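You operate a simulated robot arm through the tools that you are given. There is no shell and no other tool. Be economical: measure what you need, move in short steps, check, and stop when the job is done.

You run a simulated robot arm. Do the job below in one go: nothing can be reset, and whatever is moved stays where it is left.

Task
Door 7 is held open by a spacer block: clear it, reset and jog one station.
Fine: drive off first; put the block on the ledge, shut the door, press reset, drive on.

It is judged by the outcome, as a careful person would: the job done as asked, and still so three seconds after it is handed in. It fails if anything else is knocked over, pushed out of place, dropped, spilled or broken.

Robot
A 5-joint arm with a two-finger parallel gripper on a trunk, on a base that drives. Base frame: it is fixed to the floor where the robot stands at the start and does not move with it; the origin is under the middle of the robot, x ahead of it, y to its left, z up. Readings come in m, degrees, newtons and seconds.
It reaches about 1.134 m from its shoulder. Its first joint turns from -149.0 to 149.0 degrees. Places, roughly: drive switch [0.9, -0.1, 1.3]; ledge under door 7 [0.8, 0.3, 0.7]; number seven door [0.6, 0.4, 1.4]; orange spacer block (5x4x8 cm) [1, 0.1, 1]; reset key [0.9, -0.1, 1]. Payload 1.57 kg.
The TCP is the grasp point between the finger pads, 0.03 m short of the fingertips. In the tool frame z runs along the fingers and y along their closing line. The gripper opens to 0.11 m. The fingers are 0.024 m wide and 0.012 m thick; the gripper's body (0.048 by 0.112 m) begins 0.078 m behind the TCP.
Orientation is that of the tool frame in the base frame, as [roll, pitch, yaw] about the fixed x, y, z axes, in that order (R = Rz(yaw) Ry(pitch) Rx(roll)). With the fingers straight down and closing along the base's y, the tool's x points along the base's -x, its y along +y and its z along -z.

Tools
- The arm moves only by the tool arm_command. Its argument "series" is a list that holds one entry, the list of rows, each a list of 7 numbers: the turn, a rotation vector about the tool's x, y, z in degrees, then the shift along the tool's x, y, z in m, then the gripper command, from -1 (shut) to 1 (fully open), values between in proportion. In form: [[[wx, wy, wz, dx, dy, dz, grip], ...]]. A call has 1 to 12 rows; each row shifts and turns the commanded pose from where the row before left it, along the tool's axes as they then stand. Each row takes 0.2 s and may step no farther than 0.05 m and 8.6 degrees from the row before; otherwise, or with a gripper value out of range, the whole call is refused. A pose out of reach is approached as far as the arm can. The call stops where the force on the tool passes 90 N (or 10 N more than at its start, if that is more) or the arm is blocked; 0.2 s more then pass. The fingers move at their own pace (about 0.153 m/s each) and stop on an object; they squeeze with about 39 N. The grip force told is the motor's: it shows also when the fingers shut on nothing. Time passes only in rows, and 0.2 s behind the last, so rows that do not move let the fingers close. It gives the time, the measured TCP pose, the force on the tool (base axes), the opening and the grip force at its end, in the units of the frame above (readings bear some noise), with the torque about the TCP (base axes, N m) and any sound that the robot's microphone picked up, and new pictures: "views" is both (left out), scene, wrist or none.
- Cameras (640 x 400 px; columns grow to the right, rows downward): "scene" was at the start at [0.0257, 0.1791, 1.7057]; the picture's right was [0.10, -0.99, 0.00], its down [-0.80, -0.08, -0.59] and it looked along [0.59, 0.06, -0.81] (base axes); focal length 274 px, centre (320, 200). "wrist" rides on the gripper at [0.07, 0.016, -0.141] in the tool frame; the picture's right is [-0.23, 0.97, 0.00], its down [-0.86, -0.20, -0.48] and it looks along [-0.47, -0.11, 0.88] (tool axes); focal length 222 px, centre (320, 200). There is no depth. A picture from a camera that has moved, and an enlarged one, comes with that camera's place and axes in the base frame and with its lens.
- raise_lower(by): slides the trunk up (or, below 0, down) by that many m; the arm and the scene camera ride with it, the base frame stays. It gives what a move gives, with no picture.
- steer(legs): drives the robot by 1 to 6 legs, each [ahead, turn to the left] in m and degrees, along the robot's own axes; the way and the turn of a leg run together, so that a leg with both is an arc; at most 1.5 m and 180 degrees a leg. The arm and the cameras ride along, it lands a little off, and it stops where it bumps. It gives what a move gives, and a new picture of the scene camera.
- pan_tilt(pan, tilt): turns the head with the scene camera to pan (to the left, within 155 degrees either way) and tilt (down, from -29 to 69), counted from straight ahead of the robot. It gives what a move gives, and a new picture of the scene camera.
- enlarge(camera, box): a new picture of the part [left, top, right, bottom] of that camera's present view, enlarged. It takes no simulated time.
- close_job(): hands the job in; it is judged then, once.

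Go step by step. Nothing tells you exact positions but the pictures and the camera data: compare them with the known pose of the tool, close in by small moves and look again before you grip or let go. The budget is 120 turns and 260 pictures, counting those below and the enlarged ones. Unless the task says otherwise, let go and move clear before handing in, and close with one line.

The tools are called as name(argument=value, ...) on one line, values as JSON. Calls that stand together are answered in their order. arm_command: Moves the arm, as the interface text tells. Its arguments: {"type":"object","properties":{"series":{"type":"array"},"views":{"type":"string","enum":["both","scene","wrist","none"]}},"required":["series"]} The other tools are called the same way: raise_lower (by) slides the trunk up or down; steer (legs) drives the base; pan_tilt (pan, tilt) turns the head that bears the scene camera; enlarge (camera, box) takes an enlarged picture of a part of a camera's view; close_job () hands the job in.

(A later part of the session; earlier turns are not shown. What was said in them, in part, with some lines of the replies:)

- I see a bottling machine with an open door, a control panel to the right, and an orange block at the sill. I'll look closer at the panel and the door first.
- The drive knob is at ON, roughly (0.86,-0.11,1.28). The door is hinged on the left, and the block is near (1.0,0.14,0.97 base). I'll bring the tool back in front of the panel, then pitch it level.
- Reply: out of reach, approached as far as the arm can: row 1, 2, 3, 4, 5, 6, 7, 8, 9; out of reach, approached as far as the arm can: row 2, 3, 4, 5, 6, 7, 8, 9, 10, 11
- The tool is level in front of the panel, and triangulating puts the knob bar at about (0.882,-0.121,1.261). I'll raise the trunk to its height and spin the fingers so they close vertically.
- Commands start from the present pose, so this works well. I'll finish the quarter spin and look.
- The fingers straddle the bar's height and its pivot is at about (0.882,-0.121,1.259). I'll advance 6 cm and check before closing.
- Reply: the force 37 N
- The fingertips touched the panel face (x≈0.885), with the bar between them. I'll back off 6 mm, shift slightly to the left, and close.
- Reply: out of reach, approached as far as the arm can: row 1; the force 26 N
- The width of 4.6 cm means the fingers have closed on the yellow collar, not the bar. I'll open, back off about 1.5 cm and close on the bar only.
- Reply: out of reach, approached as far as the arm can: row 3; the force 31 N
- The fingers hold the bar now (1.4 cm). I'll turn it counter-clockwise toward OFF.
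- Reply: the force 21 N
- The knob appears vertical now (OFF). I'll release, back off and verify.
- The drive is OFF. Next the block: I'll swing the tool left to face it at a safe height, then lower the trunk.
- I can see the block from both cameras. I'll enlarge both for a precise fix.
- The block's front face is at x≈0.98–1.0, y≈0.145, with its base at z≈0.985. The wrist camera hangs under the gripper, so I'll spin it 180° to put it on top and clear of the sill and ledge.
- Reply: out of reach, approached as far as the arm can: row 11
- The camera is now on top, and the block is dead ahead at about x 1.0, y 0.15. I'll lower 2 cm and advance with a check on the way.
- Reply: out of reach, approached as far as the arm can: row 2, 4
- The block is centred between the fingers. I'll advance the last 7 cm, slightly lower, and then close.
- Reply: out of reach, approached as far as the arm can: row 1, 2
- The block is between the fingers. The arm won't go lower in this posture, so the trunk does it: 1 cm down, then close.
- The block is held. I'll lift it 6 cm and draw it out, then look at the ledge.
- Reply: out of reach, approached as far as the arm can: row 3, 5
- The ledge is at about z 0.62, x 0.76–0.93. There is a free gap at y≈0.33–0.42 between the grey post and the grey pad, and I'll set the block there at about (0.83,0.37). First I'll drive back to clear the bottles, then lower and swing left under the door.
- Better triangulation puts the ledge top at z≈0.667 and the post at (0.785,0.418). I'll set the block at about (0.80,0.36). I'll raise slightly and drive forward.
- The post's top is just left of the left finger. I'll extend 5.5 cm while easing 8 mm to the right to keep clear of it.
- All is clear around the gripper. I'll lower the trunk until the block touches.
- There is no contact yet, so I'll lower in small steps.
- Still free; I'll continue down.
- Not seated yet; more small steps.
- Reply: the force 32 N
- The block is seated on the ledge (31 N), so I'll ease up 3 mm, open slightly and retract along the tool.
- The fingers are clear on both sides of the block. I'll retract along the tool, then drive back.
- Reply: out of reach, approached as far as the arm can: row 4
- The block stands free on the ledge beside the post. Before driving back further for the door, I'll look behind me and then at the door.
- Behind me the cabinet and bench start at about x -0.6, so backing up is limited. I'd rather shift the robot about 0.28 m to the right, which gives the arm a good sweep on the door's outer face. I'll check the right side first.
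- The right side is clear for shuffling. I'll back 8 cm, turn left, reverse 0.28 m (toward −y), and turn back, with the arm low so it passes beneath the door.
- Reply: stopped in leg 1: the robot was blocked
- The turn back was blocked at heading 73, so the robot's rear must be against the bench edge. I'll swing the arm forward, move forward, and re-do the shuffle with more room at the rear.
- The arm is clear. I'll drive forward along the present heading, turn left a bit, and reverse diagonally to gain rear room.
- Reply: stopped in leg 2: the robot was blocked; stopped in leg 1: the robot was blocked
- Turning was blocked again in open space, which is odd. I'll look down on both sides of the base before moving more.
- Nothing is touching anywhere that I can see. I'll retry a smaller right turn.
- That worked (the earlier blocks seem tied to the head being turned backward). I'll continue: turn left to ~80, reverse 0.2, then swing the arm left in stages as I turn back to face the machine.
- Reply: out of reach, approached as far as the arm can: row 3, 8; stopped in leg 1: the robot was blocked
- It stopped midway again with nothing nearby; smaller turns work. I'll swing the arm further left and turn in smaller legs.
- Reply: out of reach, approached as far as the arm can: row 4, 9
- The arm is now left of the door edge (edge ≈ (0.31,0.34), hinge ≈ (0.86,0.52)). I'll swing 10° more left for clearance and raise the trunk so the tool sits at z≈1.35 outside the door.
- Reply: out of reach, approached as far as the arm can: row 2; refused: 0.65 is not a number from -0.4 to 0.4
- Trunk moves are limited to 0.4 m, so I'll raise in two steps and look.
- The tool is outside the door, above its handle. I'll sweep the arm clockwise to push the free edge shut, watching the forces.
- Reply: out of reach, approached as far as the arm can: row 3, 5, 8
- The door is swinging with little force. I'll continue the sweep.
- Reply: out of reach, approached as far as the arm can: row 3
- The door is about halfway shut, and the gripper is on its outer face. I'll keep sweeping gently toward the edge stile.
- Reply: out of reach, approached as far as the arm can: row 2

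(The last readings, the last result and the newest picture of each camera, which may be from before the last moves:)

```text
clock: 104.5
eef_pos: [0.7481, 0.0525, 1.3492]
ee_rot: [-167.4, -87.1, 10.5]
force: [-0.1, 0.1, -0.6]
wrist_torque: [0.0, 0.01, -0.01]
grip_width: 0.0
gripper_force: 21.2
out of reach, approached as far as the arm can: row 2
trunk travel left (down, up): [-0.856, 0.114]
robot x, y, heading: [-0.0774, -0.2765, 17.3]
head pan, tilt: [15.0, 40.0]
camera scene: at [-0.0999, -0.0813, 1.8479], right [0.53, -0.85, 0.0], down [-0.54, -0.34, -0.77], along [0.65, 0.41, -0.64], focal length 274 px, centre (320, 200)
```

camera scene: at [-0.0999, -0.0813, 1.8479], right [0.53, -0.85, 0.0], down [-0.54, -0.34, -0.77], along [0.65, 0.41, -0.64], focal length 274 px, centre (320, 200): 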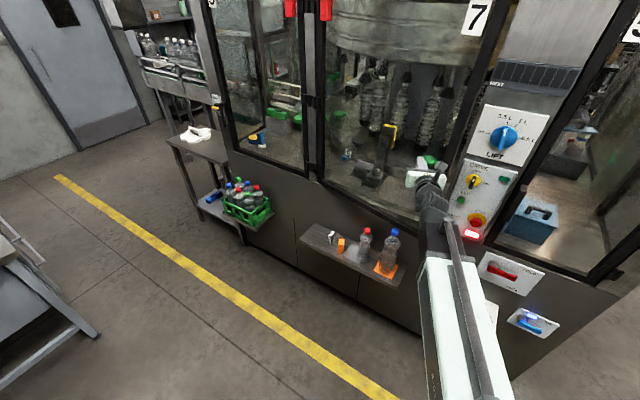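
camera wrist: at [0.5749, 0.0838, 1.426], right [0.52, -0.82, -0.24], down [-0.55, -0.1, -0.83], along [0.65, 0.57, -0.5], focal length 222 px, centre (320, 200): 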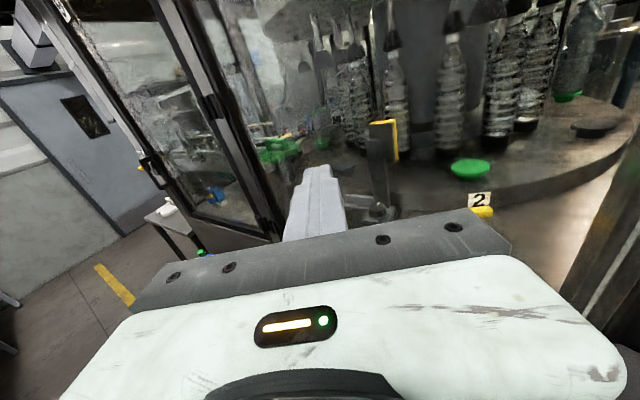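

The door is nearly shut. Two more sweep steps to face the stile, then I'll push by extending.

arm_command(series=[[[-3.2, 0, 0, 0, 0.046, 0, -1], [-3.0, 0, 0, 0, 0.043, 0, -1]]], views="both")

enlarge(camera="scene", box=[360, 90, 560, 290])

```text
clock: 105.1
eef_pos: [0.7828, -0.0299, 1.3493]
ee_rot: [-172.7, -87.2, 9.6]
force: [-0.3, 0.3, 0.1]
wrist_torque: [0.04, 0.0, 0.02]
grip_width: 0.0
gripper_force: 21.3
trunk travel left (down, up): [-0.856, 0.114]
robot x, y, heading: [-0.076, -0.2767, 17.2]
head pan, tilt: [15.0, 40.0]
camera scene: at [-0.1, -0.0815, 1.8479], right [0.53, -0.85, 0.0], down [-0.54, -0.34, -0.77], along [0.65, 0.41, -0.64], focal length 274 px, centre (320, 200)
camera wrist: at [0.6566, -0.0861, 1.426], right [0.27, -0.93, -0.23], down [-0.56, 0.04, -0.83], along [0.78, 0.36, -0.51], focal length 222 px, centre (320, 200)
```

scene: 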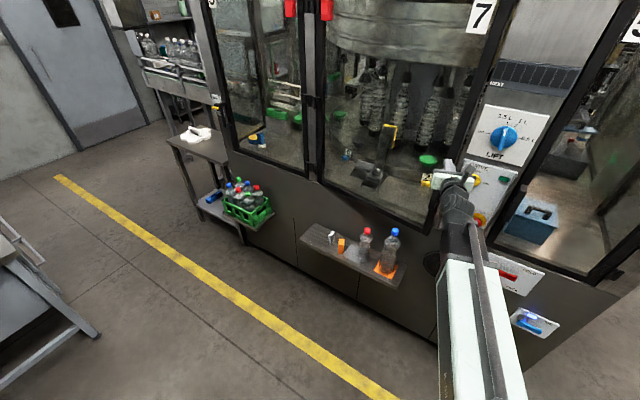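
wrist: 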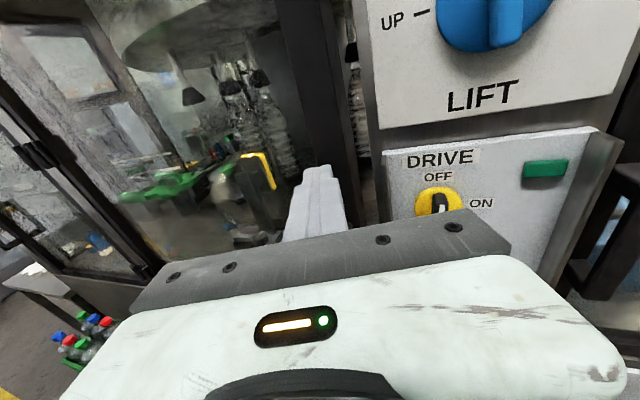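

```text
2.00 times, centred on (460, 190) of scene
camera zoom: at [-0.1, -0.0815, 1.8479], right [0.53, -0.85, 0.0], down [-0.54, -0.34, -0.77], along [0.65, 0.41, -0.64], focal length 549 px, centre (40, 220)
```

zoom: 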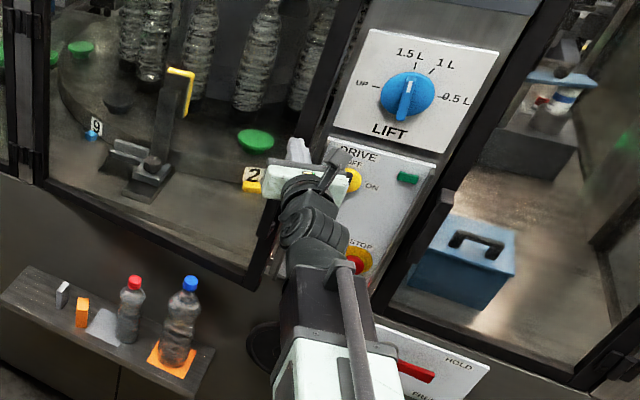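

There is still a small gap beside the post. The fingertips face the stile, so I'll nudge slightly right and extend to press it shut.

arm_command(series=[[[-0.8, 0, 0, 0, 0.012, 0, -1], [0, 0, 0, 0, 0, 0.02, -1], [0, 0, 0, 0, 0, 0.02, -1]]], views="both")

```text
clock: 105.9
eef_pos: [0.8223, -0.0296, 1.3488]
ee_rot: [-174.1, -87.2, 10.4]
force: [0.1, 0.6, -0.5]
wrist_torque: [-0.05, 0.01, 0.01]
grip_width: 0.0
gripper_force: 21.5
trunk travel left (down, up): [-0.856, 0.114]
robot x, y, heading: [-0.0771, -0.2778, 17.6]
head pan, tilt: [15.0, 40.0]
camera scene: at [-0.1002, -0.0805, 1.8478], right [0.53, -0.85, 0.0], down [-0.54, -0.34, -0.77], along [0.65, 0.41, -0.64], focal length 274 px, centre (320, 200)
camera wrist: at [0.6965, -0.0835, 1.4259], right [0.26, -0.94, -0.23], down [-0.56, 0.05, -0.83], along [0.79, 0.34, -0.51], focal length 222 px, centre (320, 200)
```

scene: 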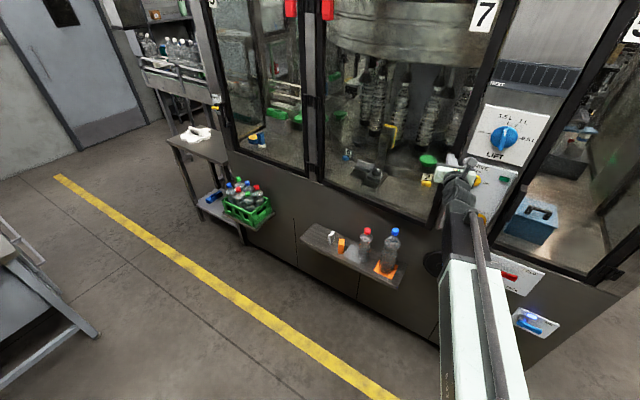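
wrist: 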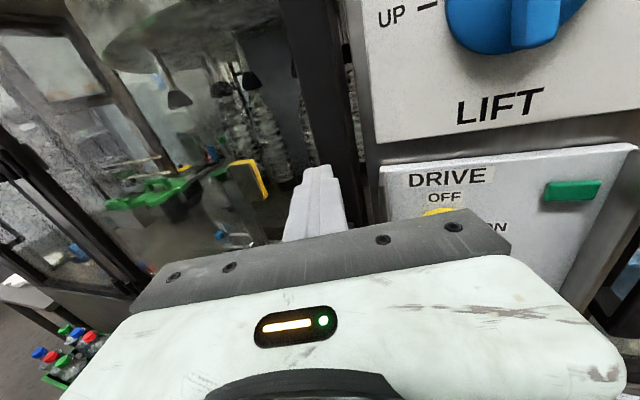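

No resistance yet; the door keeps moving. I'll extend more.

arm_command(series=[[[-0.5, 0, 0, 0, 0.008, 0.015, -1], [0, 0, 0, 0, 0, 0.02, -1], [0, 0, 0, 0, 0, 0.015, -1]]], views="both")

```text
clock: 106.7
eef_pos: [0.871, -0.0236, 1.3493]
ee_rot: [-174.5, -87.1, 10.1]
force: [-16.6, -5.9, -7.4]
wrist_torque: [0.07, 0.01, -0.17]
grip_width: 0.0003
gripper_force: 21.7
out of reach, approached as far as the arm can: row 2
trunk travel left (down, up): [-0.856, 0.114]
robot x, y, heading: [-0.0788, -0.274, 17.3]
head pan, tilt: [15.0, 40.0]
camera scene: at [-0.1024, -0.0813, 1.8476], right [0.53, -0.85, 0.0], down [-0.54, -0.34, -0.77], along [0.65, 0.41, -0.64], focal length 274 px, centre (320, 200)
camera wrist: at [0.744, -0.0777, 1.4266], right [0.25, -0.94, -0.23], down [-0.56, 0.05, -0.83], along [0.79, 0.34, -0.51], focal length 222 px, centre (320, 200)
```

scene: 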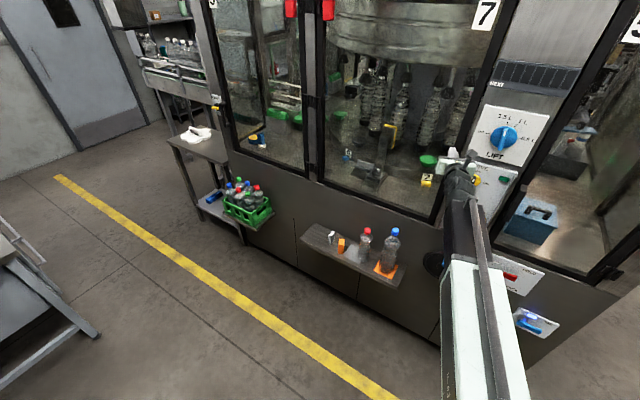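
wrist: 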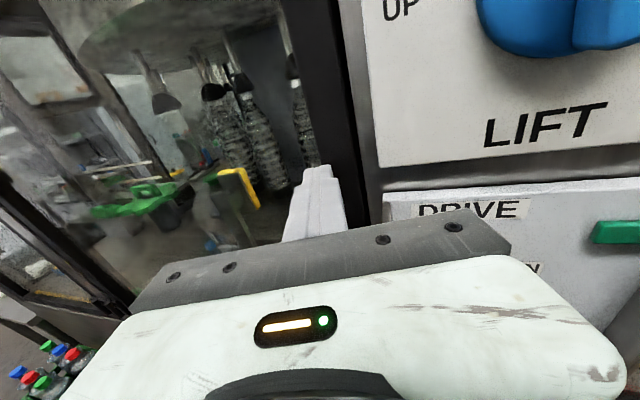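

Contact at 17 N, and the stile now meets the post. I'll press slightly more to seat it and listen for a latch.

arm_command(series=[[[0, 0, 0, 0, 0, 0.008, -1], [0, 0, 0, 0, 0, 0.008, -1], [0, 0, 0, 0, 0, 0, -1]]], views="none")

arm_command(series=[[[0, 0, 0, 0, 0, -0.03, -1], [0, 0, 0, 0, 0, -0.04, -1], [0, 0, 0, 0, 0, -0.04, -1]]], views="both")

enlarge(camera="scene", box=[300, 0, 560, 260])

```text
clock: 107.2
eef_pos: [0.8711, -0.0241, 1.3514]
ee_rot: [-173.7, -86.5, 9.5]
force: [-38.1, -14.1, -4.8]
wrist_torque: [0.14, -0.2, -0.48]
grip_width: 0.0002
gripper_force: 21.2
trunk travel left (down, up): [-0.856, 0.114]
robot x, y, heading: [-0.0763, -0.2754, 17.2]
head pan, tilt: [15.0, 40.0]
stopped in row 2: the force on the tool passed its limit at 107 N (the readings are from after the stop); the commanded pose is now the measured one
```

```text
clock: 108.0
eef_pos: [0.7718, -0.0538, 1.3473]
ee_rot: [-173.8, -86.7, 9.9]
force: [-0.5, -0.1, -0.3]
wrist_torque: [-0.03, 0.0, -0.01]
grip_width: 0.0002
gripper_force: 21.1
out of reach, approached as far as the arm can: row 3
trunk travel left (down, up): [-0.856, 0.114]
robot x, y, heading: [-0.0756, -0.2713, 17.2]
head pan, tilt: [15.0, 40.0]
camera scene: at [-0.1017, -0.081, 1.8478], right [0.53, -0.85, 0.0], down [-0.54, -0.34, -0.77], along [0.65, 0.41, -0.64], focal length 274 px, centre (320, 200)
camera wrist: at [0.6463, -0.1063, 1.4255], right [0.25, -0.94, -0.23], down [-0.56, 0.05, -0.82], along [0.79, 0.34, -0.52], focal length 222 px, centre (320, 200)
```

scene: 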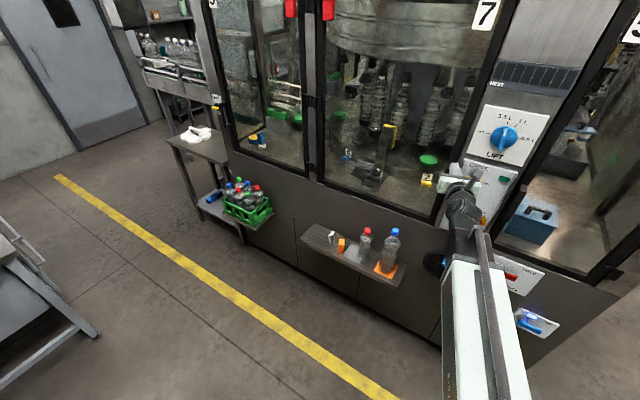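
wrist: 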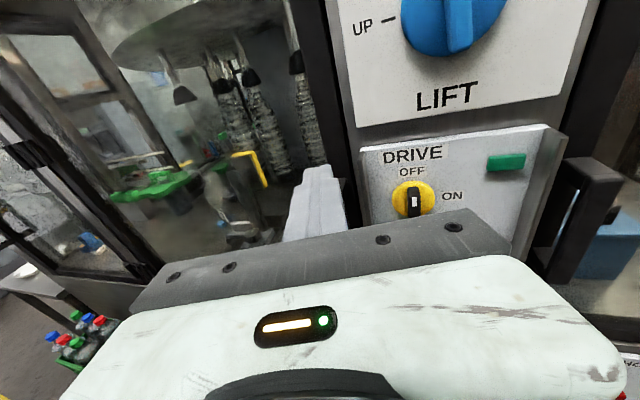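

```text
1.54 times, centred on (430, 130) of scene
camera zoom: at [-0.1017, -0.081, 1.8478], right [0.53, -0.85, 0.0], down [-0.54, -0.34, -0.77], along [0.65, 0.41, -0.64], focal length 422 px, centre (151, 308)
```

zoom: 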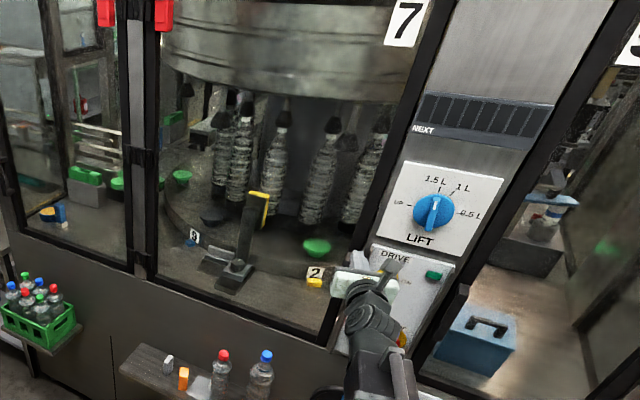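

The door is flush shut. Next is reset: swing a few degrees right, lower the trunk to about z 1.05, and look.

arm_command(series=[[[-2.3, 0, 0, 0, 0.034, 0, -1], [-2.3, 0, 0, 0, 0.034, 0, -1]]], views="none")

raise_lower(by=-0.3)

pan_tilt(pan=-15, tilt=35)

arm_command(series=[[[0, 0, 0, 0, 0, 0, -1]]], views="wrist")

```text
clock: 108.6
eef_pos: [0.7919, -0.1195, 1.3457]
ee_rot: [-179.0, -86.5, 10.2]
force: [0.4, 0.1, 0.2]
wrist_torque: [0.01, -0.01, 0.01]
grip_width: 0.0
gripper_force: 22.0
trunk travel left (down, up): [-0.856, 0.114]
robot x, y, heading: [-0.0788, -0.2721, 17.5]
head pan, tilt: [15.0, 40.0]
```

```text
clock: 111.6
eef_pos: [0.7915, -0.1182, 1.0458]
ee_rot: [-178.8, -86.6, 10.3]
force: [0.8, -0.1, 0.2]
wrist_torque: [0.01, 0.0, 0.0]
grip_width: 0.0
gripper_force: 21.2
trunk travel left (down, up): [-0.556, 0.414]
robot x, y, heading: [-0.0767, -0.2775, 17.4]
head pan, tilt: [15.0, 40.0]
```

```text
clock: 112.6
eef_pos: [0.7907, -0.1182, 1.0454]
ee_rot: [-178.9, -86.5, 10.4]
force: [-0.5, -0.2, -0.9]
wrist_torque: [0.01, -0.02, 0.0]
grip_width: 0.0
gripper_force: 20.8
trunk travel left (down, up): [-0.556, 0.414]
robot x, y, heading: [-0.0782, -0.2726, 17.2]
head pan, tilt: [-15.0, 35.0]
camera scene: at [-0.0846, -0.1225, 1.5553], right [0.04, -1.0, 0.0], down [-0.57, -0.02, -0.82], along [0.82, 0.03, -0.57], focal length 274 px, centre (320, 200)
```

scene: 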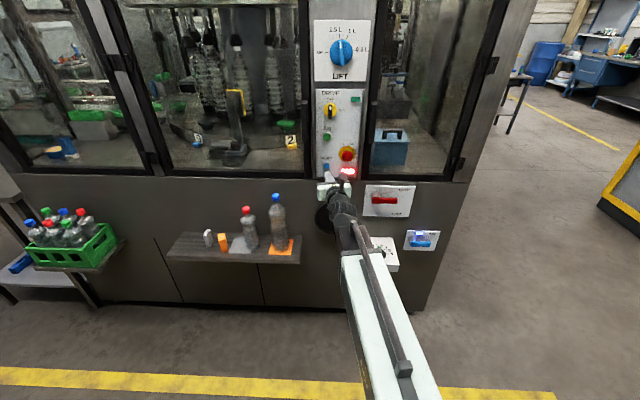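

```text
clock: 113.0
eef_pos: [0.7905, -0.1181, 1.0454]
ee_rot: [-178.9, -86.6, 10.3]
force: [-0.4, 0.0, 0.2]
wrist_torque: [0.0, -0.05, 0.0]
grip_width: 0.0002
gripper_force: 21.5
trunk travel left (down, up): [-0.556, 0.414]
robot x, y, heading: [-0.0808, -0.2771, 17.6]
head pan, tilt: [-15.0, 35.0]
camera wrist: at [0.6611, -0.1609, 1.1248], right [0.18, -0.96, -0.23], down [-0.56, 0.09, -0.82], along [0.81, 0.27, -0.52], focal length 222 px, centre (320, 200)
```

wrist: 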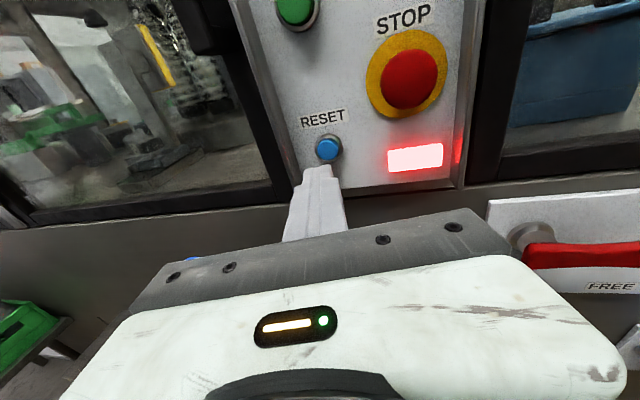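

Reset is straight ahead at about (0.885,-0.111,1.046), and the handle is above and clear. I'll align and advance to just short of it, then press.

raise_lower(by=0.005)

arm_command(series=[[[-0.5, 0, 0, 0, 0.008, 0, -1], [0, 0, 0, 0, 0, 0.02, -1], [0, 0, 0, 0, 0, 0.015, -1]]], views="wrist")

```text
clock: 113.5
eef_pos: [0.7912, -0.1174, 1.0517]
ee_rot: [-178.9, -86.6, 10.2]
force: [0.1, 0.6, 0.4]
wrist_torque: [-0.01, 0.01, 0.0]
grip_width: 0.0002
gripper_force: 21.3
trunk travel left (down, up): [-0.561, 0.409]
robot x, y, heading: [-0.0775, -0.2754, 17.4]
head pan, tilt: [-15.0, 35.0]
```

```text
clock: 114.3
eef_pos: [0.8279, -0.1194, 1.0501]
ee_rot: [-179.6, -86.4, 10.4]
force: [-0.4, 0.8, 0.6]
wrist_torque: [0.03, 0.0, 0.02]
grip_width: 0.0
gripper_force: 21.5
trunk travel left (down, up): [-0.561, 0.409]
robot x, y, heading: [-0.0774, -0.2785, 17.3]
head pan, tilt: [-15.0, 35.0]
camera wrist: at [0.6975, -0.1613, 1.1296], right [0.17, -0.96, -0.23], down [-0.56, 0.1, -0.82], along [0.81, 0.27, -0.52], focal length 222 px, centre (320, 200)
```

wrist: 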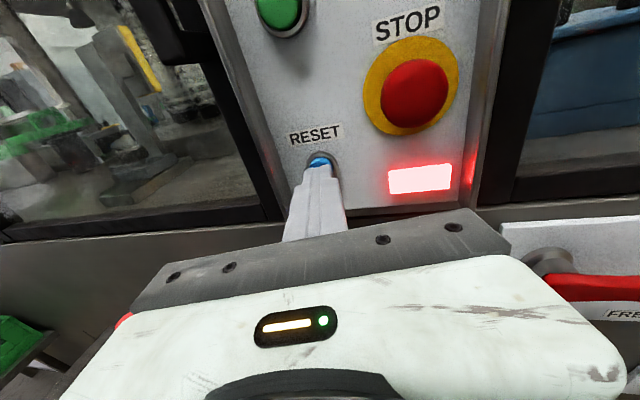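

The tip is lined up with the button. Pressing in small steps.

arm_command(series=[[[0, 0, 0, 0, 0, 0.008, -1], [0, 0, 0, 0, 0, 0.006, -1], [0, 0, 0, 0, 0, 0.005, -1]]], views="wrist")

```text
clock: 115.1
eef_pos: [0.8451, -0.1166, 1.0507]
ee_rot: [-179.7, -86.3, 10.6]
force: [-1.5, -1.9, -0.8]
wrist_torque: [0.0, 0.01, -0.07]
grip_width: 0.0
gripper_force: 21.2
trunk travel left (down, up): [-0.561, 0.409]
robot x, y, heading: [-0.0788, -0.2747, 17.2]
head pan, tilt: [-15.0, 35.0]
camera wrist: at [0.7158, -0.1577, 1.1297], right [0.17, -0.96, -0.23], down [-0.56, 0.1, -0.82], along [0.81, 0.27, -0.52], focal length 222 px, centre (320, 200)
```

wrist: 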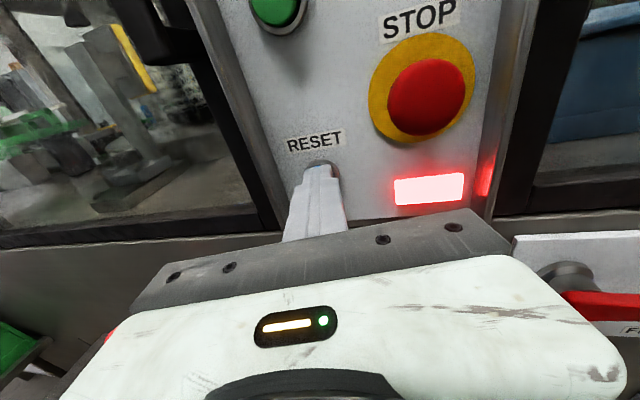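

Light contact now; a few millimetres more.

arm_command(series=[[[0, 0, 0, 0, 0, 0.004, -1], [0, 0, 0, 0, 0, 0.004, -1], [0, 0, 0, 0, 0, 0, -1]]], views="wrist")

```text
clock: 115.9
eef_pos: [0.8517, -0.1148, 1.0513]
ee_rot: [-178.7, -86.4, 9.7]
force: [-25.4, -11.2, -11.6]
wrist_torque: [0.04, 0.4, -0.44]
grip_width: 0.0
gripper_force: 21.6
out of reach, approached as far as the arm can: row 2
trunk travel left (down, up): [-0.561, 0.409]
robot x, y, heading: [-0.0783, -0.2773, 17.1]
head pan, tilt: [-15.0, 35.0]
heard: click
camera wrist: at [0.7213, -0.1571, 1.1305], right [0.17, -0.96, -0.23], down [-0.56, 0.1, -0.82], along [0.81, 0.27, -0.52], focal length 222 px, centre (320, 200)
```

wrist: 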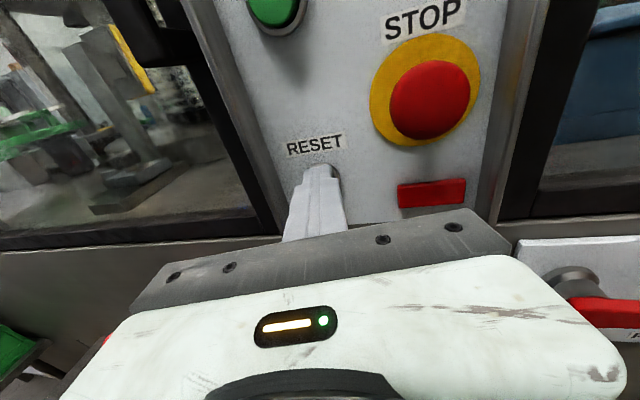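

A click was heard and the red lamp is out, so reset took. I'll back off, raise to the drive knob, and unwind the wrist 180° so there is range to turn the knob clockwise.

arm_command(series=[[[0, 0, 0, 0, 0, -0.02, -1], [0, 0, 0, 0, 0, -0.03, -1]]], views="none")

raise_lower(by=0.213)

arm_command(series=[[[0, 0, 0, 0, 0, 0, -0.1], [0, 0, 0, 0, 0, 0, -0.1]]], views="both")

enlarge(camera="scene", box=[260, 0, 420, 200])

```text
clock: 116.5
eef_pos: [0.8029, -0.1233, 1.0519]
ee_rot: [-179.3, -86.7, 10.1]
force: [0.0, 0.1, 1.1]
wrist_torque: [-0.02, 0.02, 0.02]
grip_width: 0.0
gripper_force: 21.3
out of reach, approached as far as the arm can: row 2
trunk travel left (down, up): [-0.561, 0.409]
robot x, y, heading: [-0.0779, -0.281, 17.4]
head pan, tilt: [-15.0, 35.0]
```

```text
clock: 118.8
eef_pos: [0.8034, -0.1252, 1.2646]
ee_rot: [-179.4, -86.6, 10.2]
force: [-0.1, 0.0, -0.3]
wrist_torque: [0.01, -0.01, -0.02]
grip_width: 0.0003
gripper_force: 21.1
trunk travel left (down, up): [-0.774, 0.196]
robot x, y, heading: [-0.0735, -0.2781, 17.5]
head pan, tilt: [-15.0, 35.0]
```

```text
clock: 119.4
eef_pos: [0.8033, -0.1228, 1.2642]
ee_rot: [-179.3, -86.6, 10.2]
force: [0.0, 0.6, 0.2]
wrist_torque: [0.02, -0.05, 0.0]
grip_width: 0.0497
gripper_force: 0.0
trunk travel left (down, up): [-0.774, 0.196]
robot x, y, heading: [-0.0762, -0.2769, 17.4]
head pan, tilt: [-15.0, 35.0]
camera scene: at [-0.0846, -0.1226, 1.7733], right [0.04, -1.0, 0.0], down [-0.57, -0.02, -0.82], along [0.82, 0.03, -0.57], focal length 274 px, centre (320, 200)
camera wrist: at [0.673, -0.165, 1.3431], right [0.17, -0.96, -0.23], down [-0.56, 0.1, -0.83], along [0.81, 0.27, -0.52], focal length 222 px, centre (320, 200)
```

scene: 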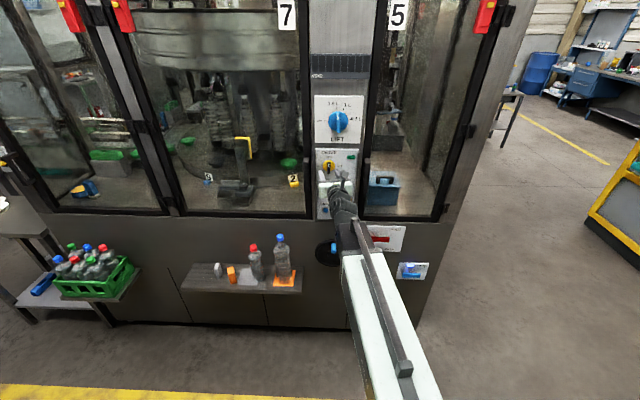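
wrist: 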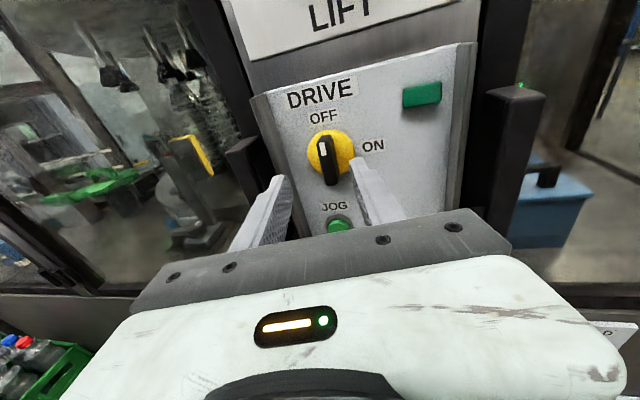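

```text
2.00 times, centred on (340, 100) of scene
camera zoom: at [-0.0846, -0.1226, 1.7733], right [0.04, -1.0, 0.0], down [-0.57, -0.02, -0.82], along [0.82, 0.03, -0.57], focal length 549 px, centre (280, 400)
```

zoom: 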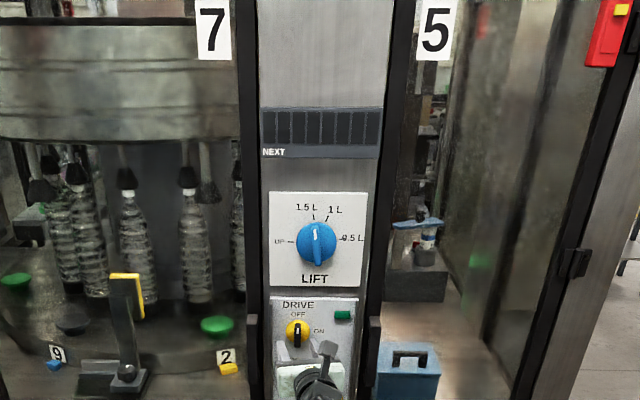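

The door and handle are flush and I'm facing the knob at OFF. I'll close the fingers and unwind the wrist by −180°.

arm_command(series=[[[0, 0, -8.2, 0, 0, 0, -1], [0, 0, -8.2, 0, 0, 0, -1], [0, 0, -8.2, 0, 0, 0, -1], [0, 0, -8.2, 0, 0, 0, -1], [0, 0, -8.2, 0, 0, 0, -1], [0, 0, -8.2, 0, 0, 0, -1], [0, 0, -8.2, 0, 0, 0, -1], [0, 0, -8.2, 0, 0, 0, -1], [0, 0, -8.2, 0, 0, 0, -1], [0, 0, -8.2, 0, 0, 0, -1], [0, 0, -8.2, 0, 0, 0, -1]]], views="none")

arm_command(series=[[[0, 0, -8.2, 0, 0, 0, -1], [0, 0, -8.2, 0, 0, 0, -1], [0, 0, -8.2, 0, 0, 0, -1], [0, 0, -8.2, 0, 0, 0, -1], [0, 0, -8.2, 0, 0, 0, -1], [0, 0, -8.2, 0, 0, 0, -1], [0, 0, -8.2, 0, 0, 0, -1], [0, 0, -8.2, 0, 0, 0, -1], [0, 0, -8.2, 0, 0, 0, -1], [0, 0, -8.2, 0, 0, 0, -0.1], [0, 0, -7.8, 0, 0, 0, -0.1]]], views="wrist")

```text
clock: 121.8
eef_pos: [0.8036, -0.123, 1.2641]
ee_rot: [93.4, 0.2, 100.9]
force: [-0.4, 0.4, -0.5]
wrist_torque: [-0.01, -0.01, -0.01]
grip_width: 0.0
gripper_force: 21.5
trunk travel left (down, up): [-0.774, 0.196]
robot x, y, heading: [-0.0748, -0.276, 17.4]
head pan, tilt: [-15.0, 35.0]
```

```text
clock: 124.2
eef_pos: [0.8028, -0.1224, 1.2651]
ee_rot: [-178.5, 86.6, -167.5]
force: [0.5, 0.7, 0.0]
wrist_torque: [-0.03, -0.02, 0.03]
grip_width: 0.0496
gripper_force: 0.0
trunk travel left (down, up): [-0.774, 0.196]
robot x, y, heading: [-0.0752, -0.2794, 17.5]
head pan, tilt: [-15.0, 35.0]
camera wrist: at [0.6583, -0.1346, 1.2039], right [-0.17, 0.96, 0.23], down [-0.38, -0.28, 0.88], along [0.91, 0.06, 0.41], focal length 222 px, centre (320, 200)
```

wrist: 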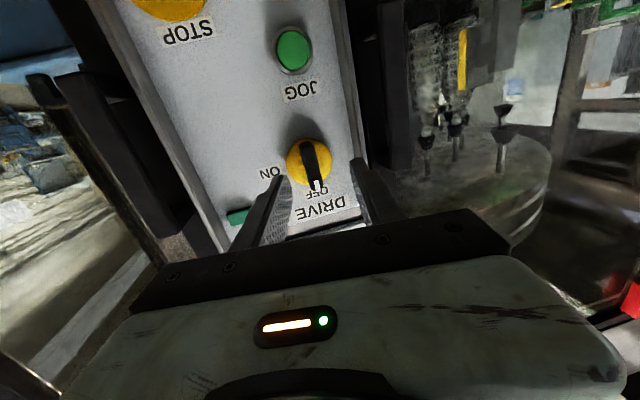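

The knob axis is at about y −0.122, z 1.26. I'll shift 1 cm right, advance 3.8 cm to the depth that gripped before, and close on the bar.

arm_command(series=[[[0.6, 0, 0, 0, -0.01, 0, -0.1], [0, 0, 0, 0, 0, 0.02, -0.1], [0, 0, 0, 0, 0, 0.018, -0.1]]], views="wrist")

```text
clock: 125.0
eef_pos: [0.844, -0.1277, 1.2625]
ee_rot: [-179.3, 86.4, -169.0]
force: [0.1, -0.3, -0.4]
wrist_torque: [0.01, 0.0, 0.01]
grip_width: 0.0496
gripper_force: 0.1
trunk travel left (down, up): [-0.774, 0.196]
robot x, y, heading: [-0.0779, -0.275, 17.0]
head pan, tilt: [-15.0, 35.0]
camera wrist: at [0.6988, -0.1367, 1.2034], right [-0.16, 0.96, 0.23], down [-0.38, -0.27, 0.88], along [0.91, 0.05, 0.41], focal length 222 px, centre (320, 200)
```

wrist: 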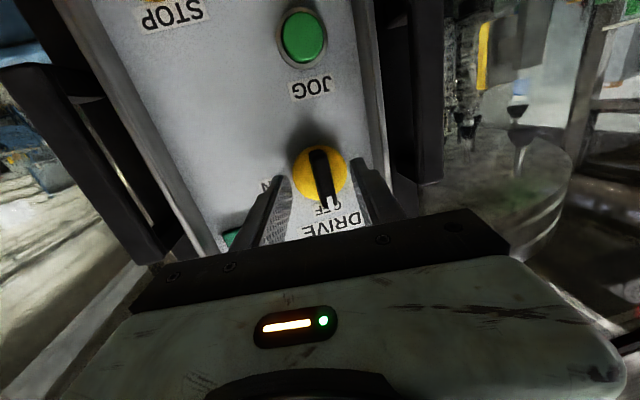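

The bar is between the fingers. Closing on it, 4 mm shallower.

arm_command(series=[[[0, 0, 0, 0, 0.002, -0.004, -0.1], [0, 0, 0, 0, 0, 0, -0.5], [0, 0, 0, 0, 0, 0, -1], [0, 0, 0, 0, 0, 0, -1], [0, 0, 0, 0, 0, 0, -1]]], views="none")

```text
clock: 126.2
eef_pos: [0.8387, -0.1248, 1.2659]
ee_rot: [-179.6, 86.5, -169.4]
force: [-0.1, 5.8, 2.0]
wrist_torque: [0.14, 0.21, -0.28]
grip_width: 0.0152
gripper_force: 31.3
trunk travel left (down, up): [-0.774, 0.196]
robot x, y, heading: [-0.0775, -0.2724, 17.2]
head pan, tilt: [-15.0, 35.0]
```

The bar is gripped (1.5 cm). Turning clockwise toward ON.

arm_command(series=[[[0, 0, 8.3, 0, 0, 0, -1], [0, 0, 8.3, 0, 0, 0, -1], [0, 0, 8.3, 0, 0, 0, -1], [0, 0, 8.3, 0, 0, 0, -1], [0, 0, 8.3, 0, 0, 0, -1], [0, 0, 8.3, 0, 0, 0, -1], [0, 0, 8.3, 0, 0, 0, -1], [0, 0, 8.3, 0, 0, 0, -1], [0, 0, 8.3, 0, 0, 0, -1], [0, 0, 8.3, 0, 0, 0, -1], [0, 0, 8.3, 0, 0, 0, -1]]], views="both")

```text
clock: 128.6
eef_pos: [0.8388, -0.1257, 1.2637]
ee_rot: [93.5, -1.3, 100.2]
force: [-8.8, -5.3, -11.9]
wrist_torque: [-0.78, -0.14, 0.39]
grip_width: 0.014
gripper_force: 30.1
trunk travel left (down, up): [-0.774, 0.196]
robot x, y, heading: [-0.076, -0.2779, 17.4]
head pan, tilt: [-15.0, 35.0]
camera scene: at [-0.0844, -0.1235, 1.7733], right [0.04, -1.0, 0.0], down [-0.57, -0.02, -0.82], along [0.82, 0.03, -0.57], focal length 274 px, centre (320, 200)
camera wrist: at [0.6893, -0.0823, 1.2908], right [0.1, -0.24, 0.97], down [-0.33, -0.92, -0.19], along [0.94, -0.3, -0.18], focal length 222 px, centre (320, 200)
```

scene: 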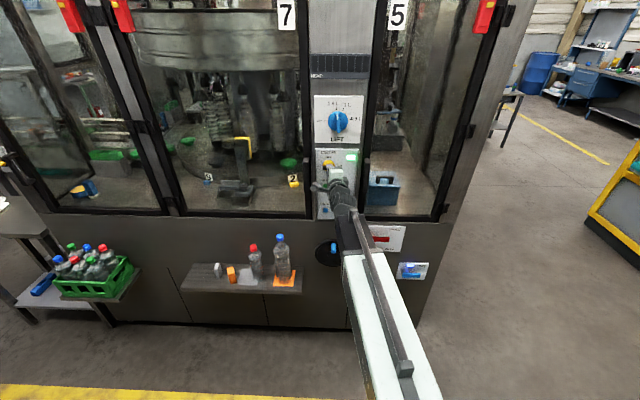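
wrist: 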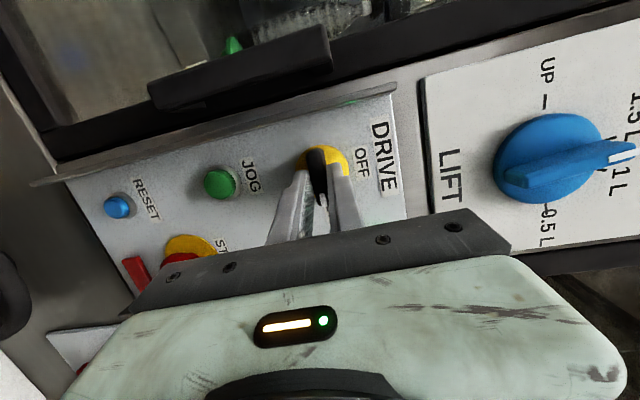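

The green lamp has lit, so the drive is on. I'll release, back off and look.

arm_command(series=[[[0, 0, 0, 0, 0, 0, -0.5], [0, 0, 0, 0, 0, 0, -0.3], [0, 0, 0, 0, 0, 0, -0.3], [0, 0, 0, 0, 0, -0.02, -0.3], [0, 0, 0, 0, 0, -0.02, -0.3], [0, 0, 0, 0, 0, 0, -1], [0, 0, 0, 0, 0, 0, -1]]], views="both")

enlarge(camera="scene", box=[180, 60, 380, 220])

```text
clock: 130.2
eef_pos: [0.7995, -0.1328, 1.2662]
ee_rot: [93.3, -1.4, 100.1]
force: [0.2, 0.6, 0.2]
wrist_torque: [0.01, 0.03, 0.04]
grip_width: 0.0
gripper_force: 21.3
trunk travel left (down, up): [-0.774, 0.196]
robot x, y, heading: [-0.0763, -0.2762, 17.1]
head pan, tilt: [-15.0, 35.0]
camera scene: at [-0.0845, -0.1226, 1.7733], right [0.04, -1.0, 0.0], down [-0.57, -0.02, -0.82], along [0.82, 0.03, -0.57], focal length 274 px, centre (320, 200)
camera wrist: at [0.6495, -0.0886, 1.2915], right [0.1, -0.24, 0.97], down [-0.33, -0.92, -0.19], along [0.94, -0.3, -0.17], focal length 222 px, centre (320, 200)
```

scene: 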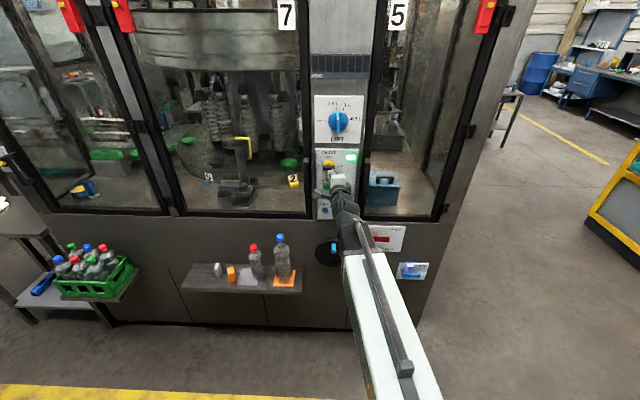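
wrist: 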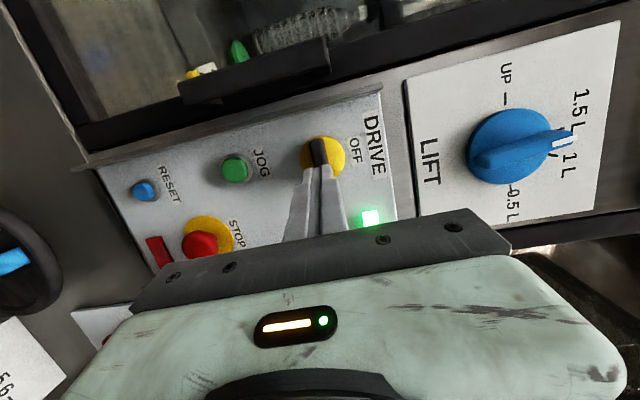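

```text
2.50 times, centred on (280, 140) of scene
camera zoom: at [-0.0845, -0.1226, 1.7733], right [0.04, -1.0, 0.0], down [-0.57, -0.02, -0.82], along [0.82, 0.03, -0.57], focal length 686 px, centre (420, 350)
```

zoom: 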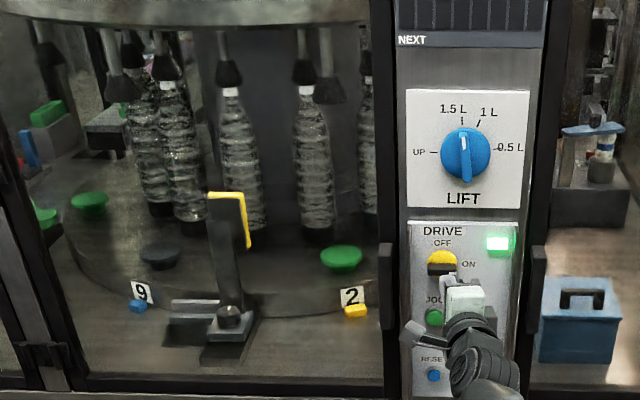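

Drive is ON with the green lamp lit and the door shut. Now jog: the button is at about (0.88,-0.107,1.167). I'll lower to it and line up.

raise_lower(by=-0.094)

arm_command(series=[[[0, 0.7, 0, 0.013, 0, 0, -1], [0, 0, 0, 0, 0, 0.02, -1], [0, 0, 0, 0, 0, 0.008, -1]]], views="both")

```text
clock: 131.5
eef_pos: [0.7986, -0.1315, 1.1712]
ee_rot: [93.2, -1.3, 100.2]
force: [0.4, -0.5, 0.9]
wrist_torque: [0.02, -0.03, -0.03]
grip_width: 0.0
gripper_force: 21.3
trunk travel left (down, up): [-0.68, 0.29]
robot x, y, heading: [-0.0791, -0.2764, 17.2]
head pan, tilt: [-15.0, 35.0]
```

```text
clock: 132.3
eef_pos: [0.8231, -0.1135, 1.1701]
ee_rot: [93.4, -1.4, 100.9]
force: [-0.3, 0.2, -0.9]
wrist_torque: [0.01, 0.02, -0.03]
grip_width: 0.0003
gripper_force: 21.5
trunk travel left (down, up): [-0.68, 0.29]
robot x, y, heading: [-0.0775, -0.2795, 17.5]
head pan, tilt: [-15.0, 35.0]
camera scene: at [-0.0844, -0.1226, 1.6793], right [0.04, -1.0, 0.0], down [-0.57, -0.02, -0.82], along [0.82, 0.03, -0.57], focal length 274 px, centre (320, 200)
camera wrist: at [0.6746, -0.0722, 1.1973], right [0.1, -0.24, 0.97], down [-0.32, -0.93, -0.19], along [0.94, -0.29, -0.17], focal length 222 px, centre (320, 200)
```

scene: 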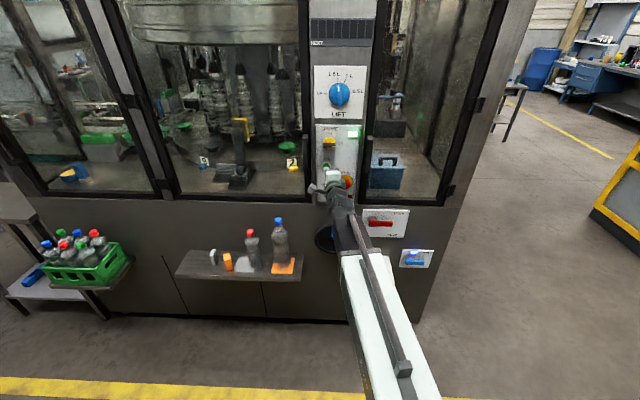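
wrist: 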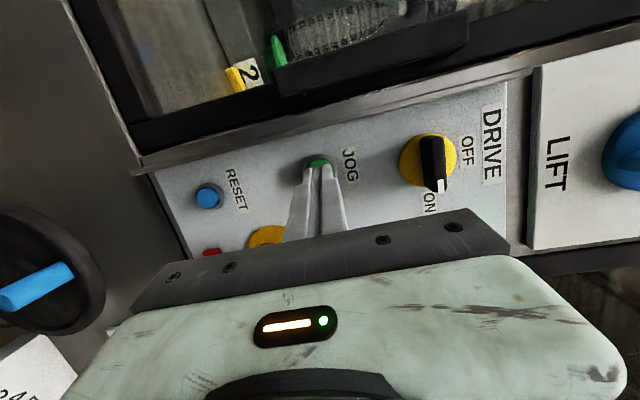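

The tip is on the JOG button. One short press and immediate release.

arm_command(series=[[[0, 0, 0, 0, 0, 0.016, -1], [0, 0, 0, 0, 0, 0.006, -1], [0, 0, 0, 0, 0, 0.005, -1], [0, 0, 0, 0, 0, 0.004, -1], [0, 0, 0, 0, 0, -0.025, -1]]], views="scene")

enlarge(camera="scene", box=[180, 40, 380, 200])

```text
clock: 133.5
eef_pos: [0.8287, -0.1116, 1.1709]
ee_rot: [93.3, -1.3, 100.9]
force: [-0.2, 0.1, 0.3]
wrist_torque: [0.01, -0.04, -0.03]
grip_width: 0.0
gripper_force: 21.5
trunk travel left (down, up): [-0.68, 0.29]
robot x, y, heading: [-0.0776, -0.2765, 17.4]
head pan, tilt: [-15.0, 35.0]
heard: click
camera scene: at [-0.0851, -0.1227, 1.6795], right [0.04, -1.0, 0.0], down [-0.57, -0.02, -0.82], along [0.82, 0.03, -0.57], focal length 274 px, centre (320, 200)
```

scene: 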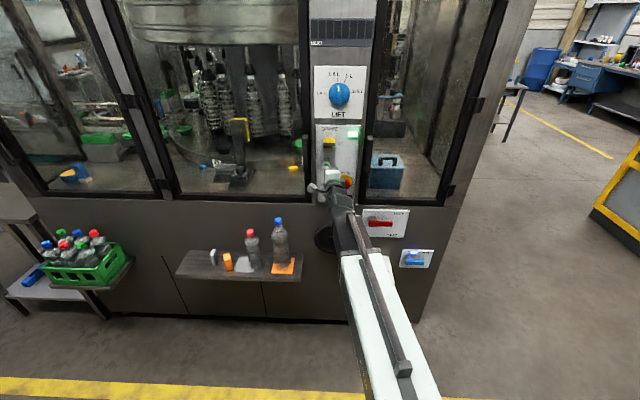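

```text
2.50 times, centred on (280, 120) of scene
camera zoom: at [-0.0851, -0.1227, 1.6795], right [0.04, -1.0, 0.0], down [-0.57, -0.02, -0.82], along [0.82, 0.03, -0.57], focal length 686 px, centre (420, 400)
```

zoom: 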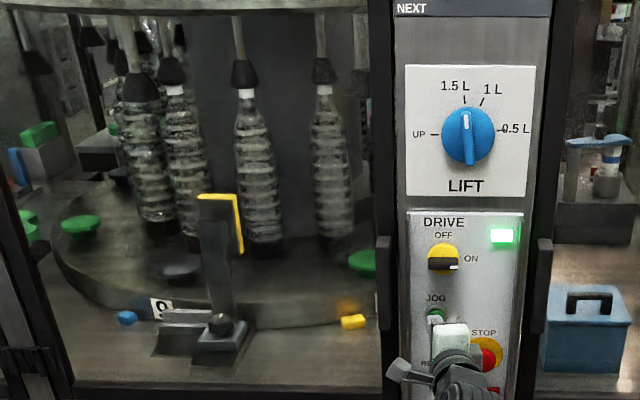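

A click, and the carousel has started to index. I'll back off and watch whether it stops by itself.

arm_command(series=[[[0, 0, 0, 0, 0, -0.02, -1], [0, 0, 0, 0, 0, 0, -1], [0, 0, 0, 0, 0, 0, -1]]], views="none")

enlarge(camera="scene", box=[180, 40, 380, 200])

arm_command(series=[[[0, 0, 0, 0, 0, 0, -1], [0, 0, 0, 0, 0, 0, -1], [0, 0, 0, 0, 0, 0, -1], [0, 0, 0, 0, 0, 0, -1], [0, 0, 0, 0, 0, 0, -1], [0, 0, 0, 0, 0, 0, -1]]], views="none")

enlarge(camera="scene", box=[180, 40, 380, 200])

```text
clock: 134.3
eef_pos: [0.8097, -0.116, 1.1711]
ee_rot: [93.4, -1.3, 100.9]
force: [0.1, -0.3, -0.4]
wrist_torque: [-0.01, 0.01, 0.01]
grip_width: 0.0
gripper_force: 21.1
trunk travel left (down, up): [-0.68, 0.29]
robot x, y, heading: [-0.077, -0.2781, 17.4]
head pan, tilt: [-15.0, 35.0]
```

```text
2.50 times, centred on (280, 120) of scene
camera zoom: at [-0.0844, -0.1226, 1.6793], right [0.04, -1.0, 0.0], down [-0.57, -0.02, -0.82], along [0.82, 0.03, -0.57], focal length 686 px, centre (420, 400)
```

zoom: 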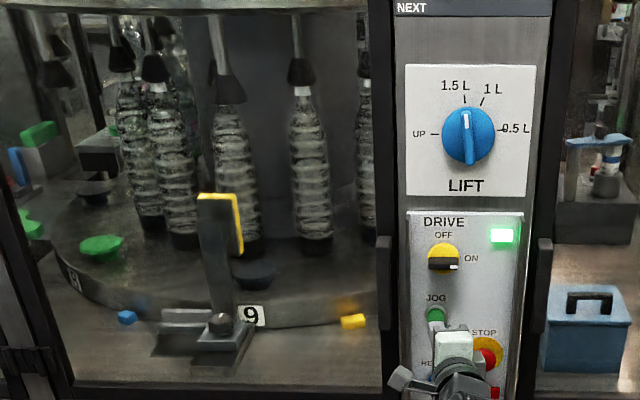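

```text
clock: 135.7
eef_pos: [0.8094, -0.1152, 1.1704]
ee_rot: [93.3, -1.3, 100.9]
force: [-0.7, 0.1, 0.2]
wrist_torque: [0.01, -0.03, 0.03]
grip_width: 0.0
gripper_force: 21.6
trunk travel left (down, up): [-0.68, 0.29]
robot x, y, heading: [-0.0759, -0.2761, 17.5]
head pan, tilt: [-15.0, 35.0]
```

```text
2.50 times, centred on (280, 120) of scene
camera zoom: at [-0.0845, -0.1226, 1.6793], right [0.04, -1.0, 0.0], down [-0.57, -0.02, -0.82], along [0.82, 0.03, -0.57], focal length 686 px, centre (420, 400)
```

zoom: 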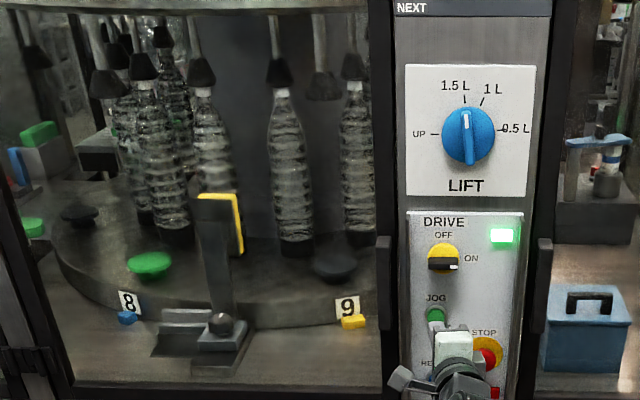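

Label 9 has moved from the blue mark to the yellow mark, which is one station. I'll move the arm clear and confirm it has stopped and all else is in order.

arm_command(series=[[[0, -3.3, 0, -0.047, 0, 0, -1], [0, -3.3, 0, -0.047, 0, 0, -1], [0, -3.3, 0, -0.047, 0, 0, -1], [0, 0, 0, 0, 0, 0, -1], [0, 0, 0, 0, 0, 0, -1], [0, 0, 0, 0, 0, 0, -1]]], views="scene")

enlarge(camera="scene", box=[180, 40, 380, 200])

enlarge(camera="scene", box=[160, 180, 340, 300])

```text
clock: 137.1
eef_pos: [0.8283, -0.2556, 1.1707]
ee_rot: [93.4, -0.8, 91.0]
force: [-5.0, 0.7, 1.6]
wrist_torque: [-0.03, -0.09, -0.03]
grip_width: 0.0
gripper_force: 21.3
trunk travel left (down, up): [-0.68, 0.29]
robot x, y, heading: [-0.0782, -0.274, 17.5]
head pan, tilt: [-15.0, 35.0]
camera scene: at [-0.0855, -0.1225, 1.6793], right [0.04, -1.0, 0.0], down [-0.57, -0.02, -0.82], along [0.82, 0.03, -0.57], focal length 274 px, centre (320, 200)
```

scene: 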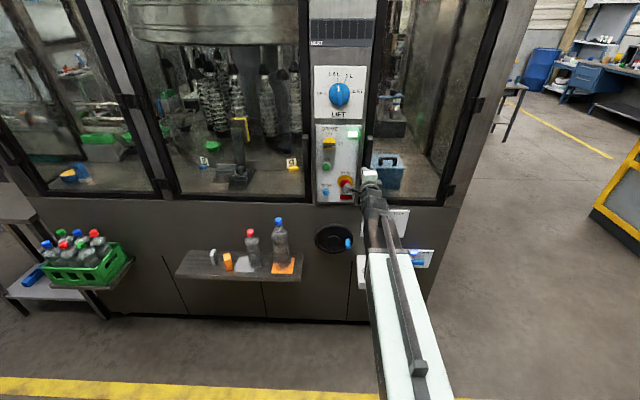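

```text
2.50 times, centred on (280, 120) of scene
camera zoom: at [-0.0855, -0.1225, 1.6793], right [0.04, -1.0, 0.0], down [-0.57, -0.02, -0.82], along [0.82, 0.03, -0.57], focal length 686 px, centre (420, 400)
```

zoom: 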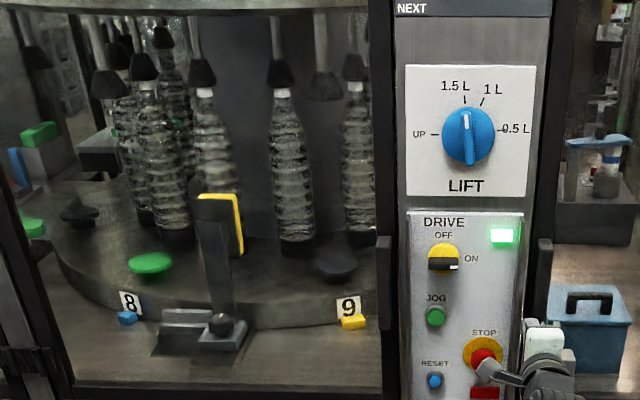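

```text
3.33 times, centred on (250, 240) of scene
camera zoom: at [-0.0855, -0.1225, 1.6793], right [0.04, -1.0, 0.0], down [-0.57, -0.02, -0.82], along [0.82, 0.03, -0.57], focal length 914 px, centre (553, 67)
```

zoom: 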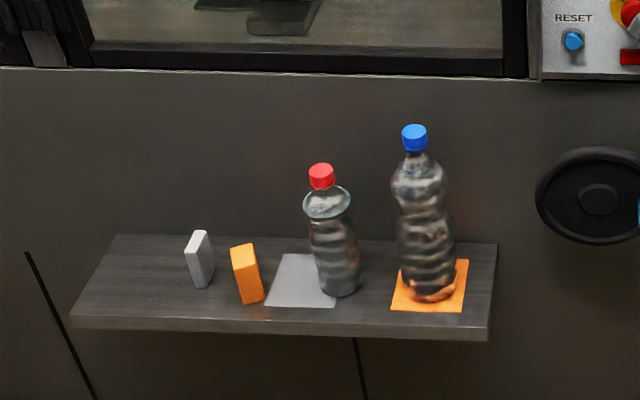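

The carousel is stopped, and the block is on the ledge with its neighbours untouched. I feel a light 5 N touch to the right of the panel, so I'll retract straight back from it.

arm_command(series=[[[0, 0, 0, 0, 0, -0.03, -1], [0, 0, 0, 0, 0, -0.03, -1], [0, 0, 0, 0, 0, -0.03, -1]]], views="both")

enlarge(camera="scene", box=[280, 100, 480, 300])

```text
clock: 137.9
eef_pos: [0.7365, -0.2561, 1.172]
ee_rot: [93.3, -0.8, 91.0]
force: [0.3, -0.5, -0.6]
wrist_torque: [0.0, 0.01, -0.02]
grip_width: 0.0001
gripper_force: 22.0
trunk travel left (down, up): [-0.68, 0.29]
robot x, y, heading: [-0.0784, -0.2788, 17.2]
head pan, tilt: [-15.0, 35.0]
camera scene: at [-0.0846, -0.1226, 1.6793], right [0.04, -1.0, 0.0], down [-0.57, -0.02, -0.82], along [0.82, 0.03, -0.57], focal length 274 px, centre (320, 200)
camera wrist: at [0.5964, -0.1896, 1.197], right [0.06, -0.24, 0.97], down [-0.47, -0.86, -0.18], along [0.88, -0.45, -0.16], focal length 222 px, centre (320, 200)
```

scene: 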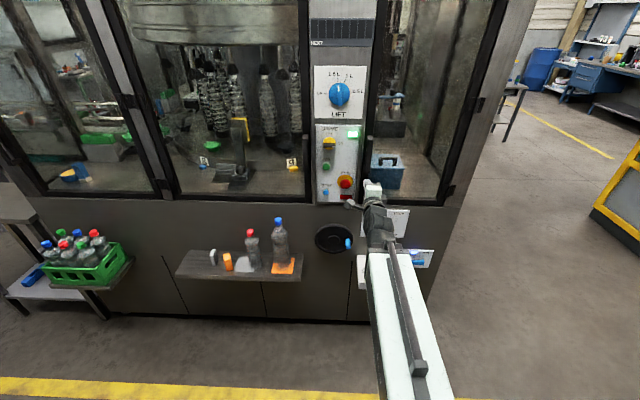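
wrist: 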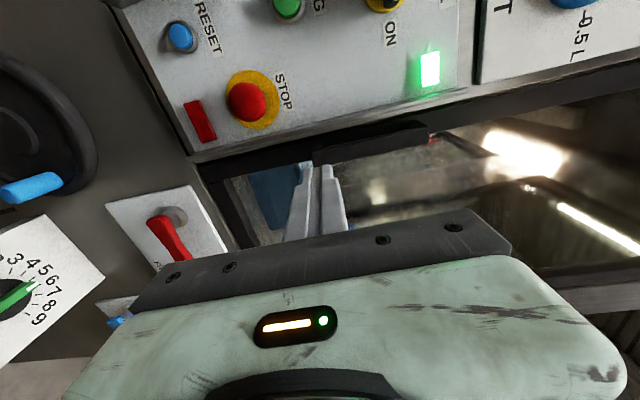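

```text
2.00 times, centred on (380, 200) of scene
camera zoom: at [-0.0846, -0.1226, 1.6793], right [0.04, -1.0, 0.0], down [-0.57, -0.02, -0.82], along [0.82, 0.03, -0.57], focal length 549 px, centre (200, 200)
```

zoom: 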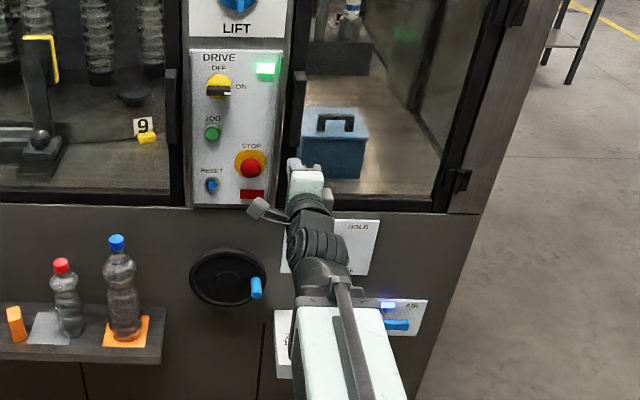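

The arm is clear, the drive is on with the green lamp lit, the fault lamp is out, door 7 is shut, and the carousel has moved on one station. Handing in.

close_job()

```text
The job is handed in.
```

The job is done: I turned the drive off, put the spacer block on the ledge and shut door 7. I then pressed reset (the fault lamp went out), turned the drive back on and jogged the carousel one station.
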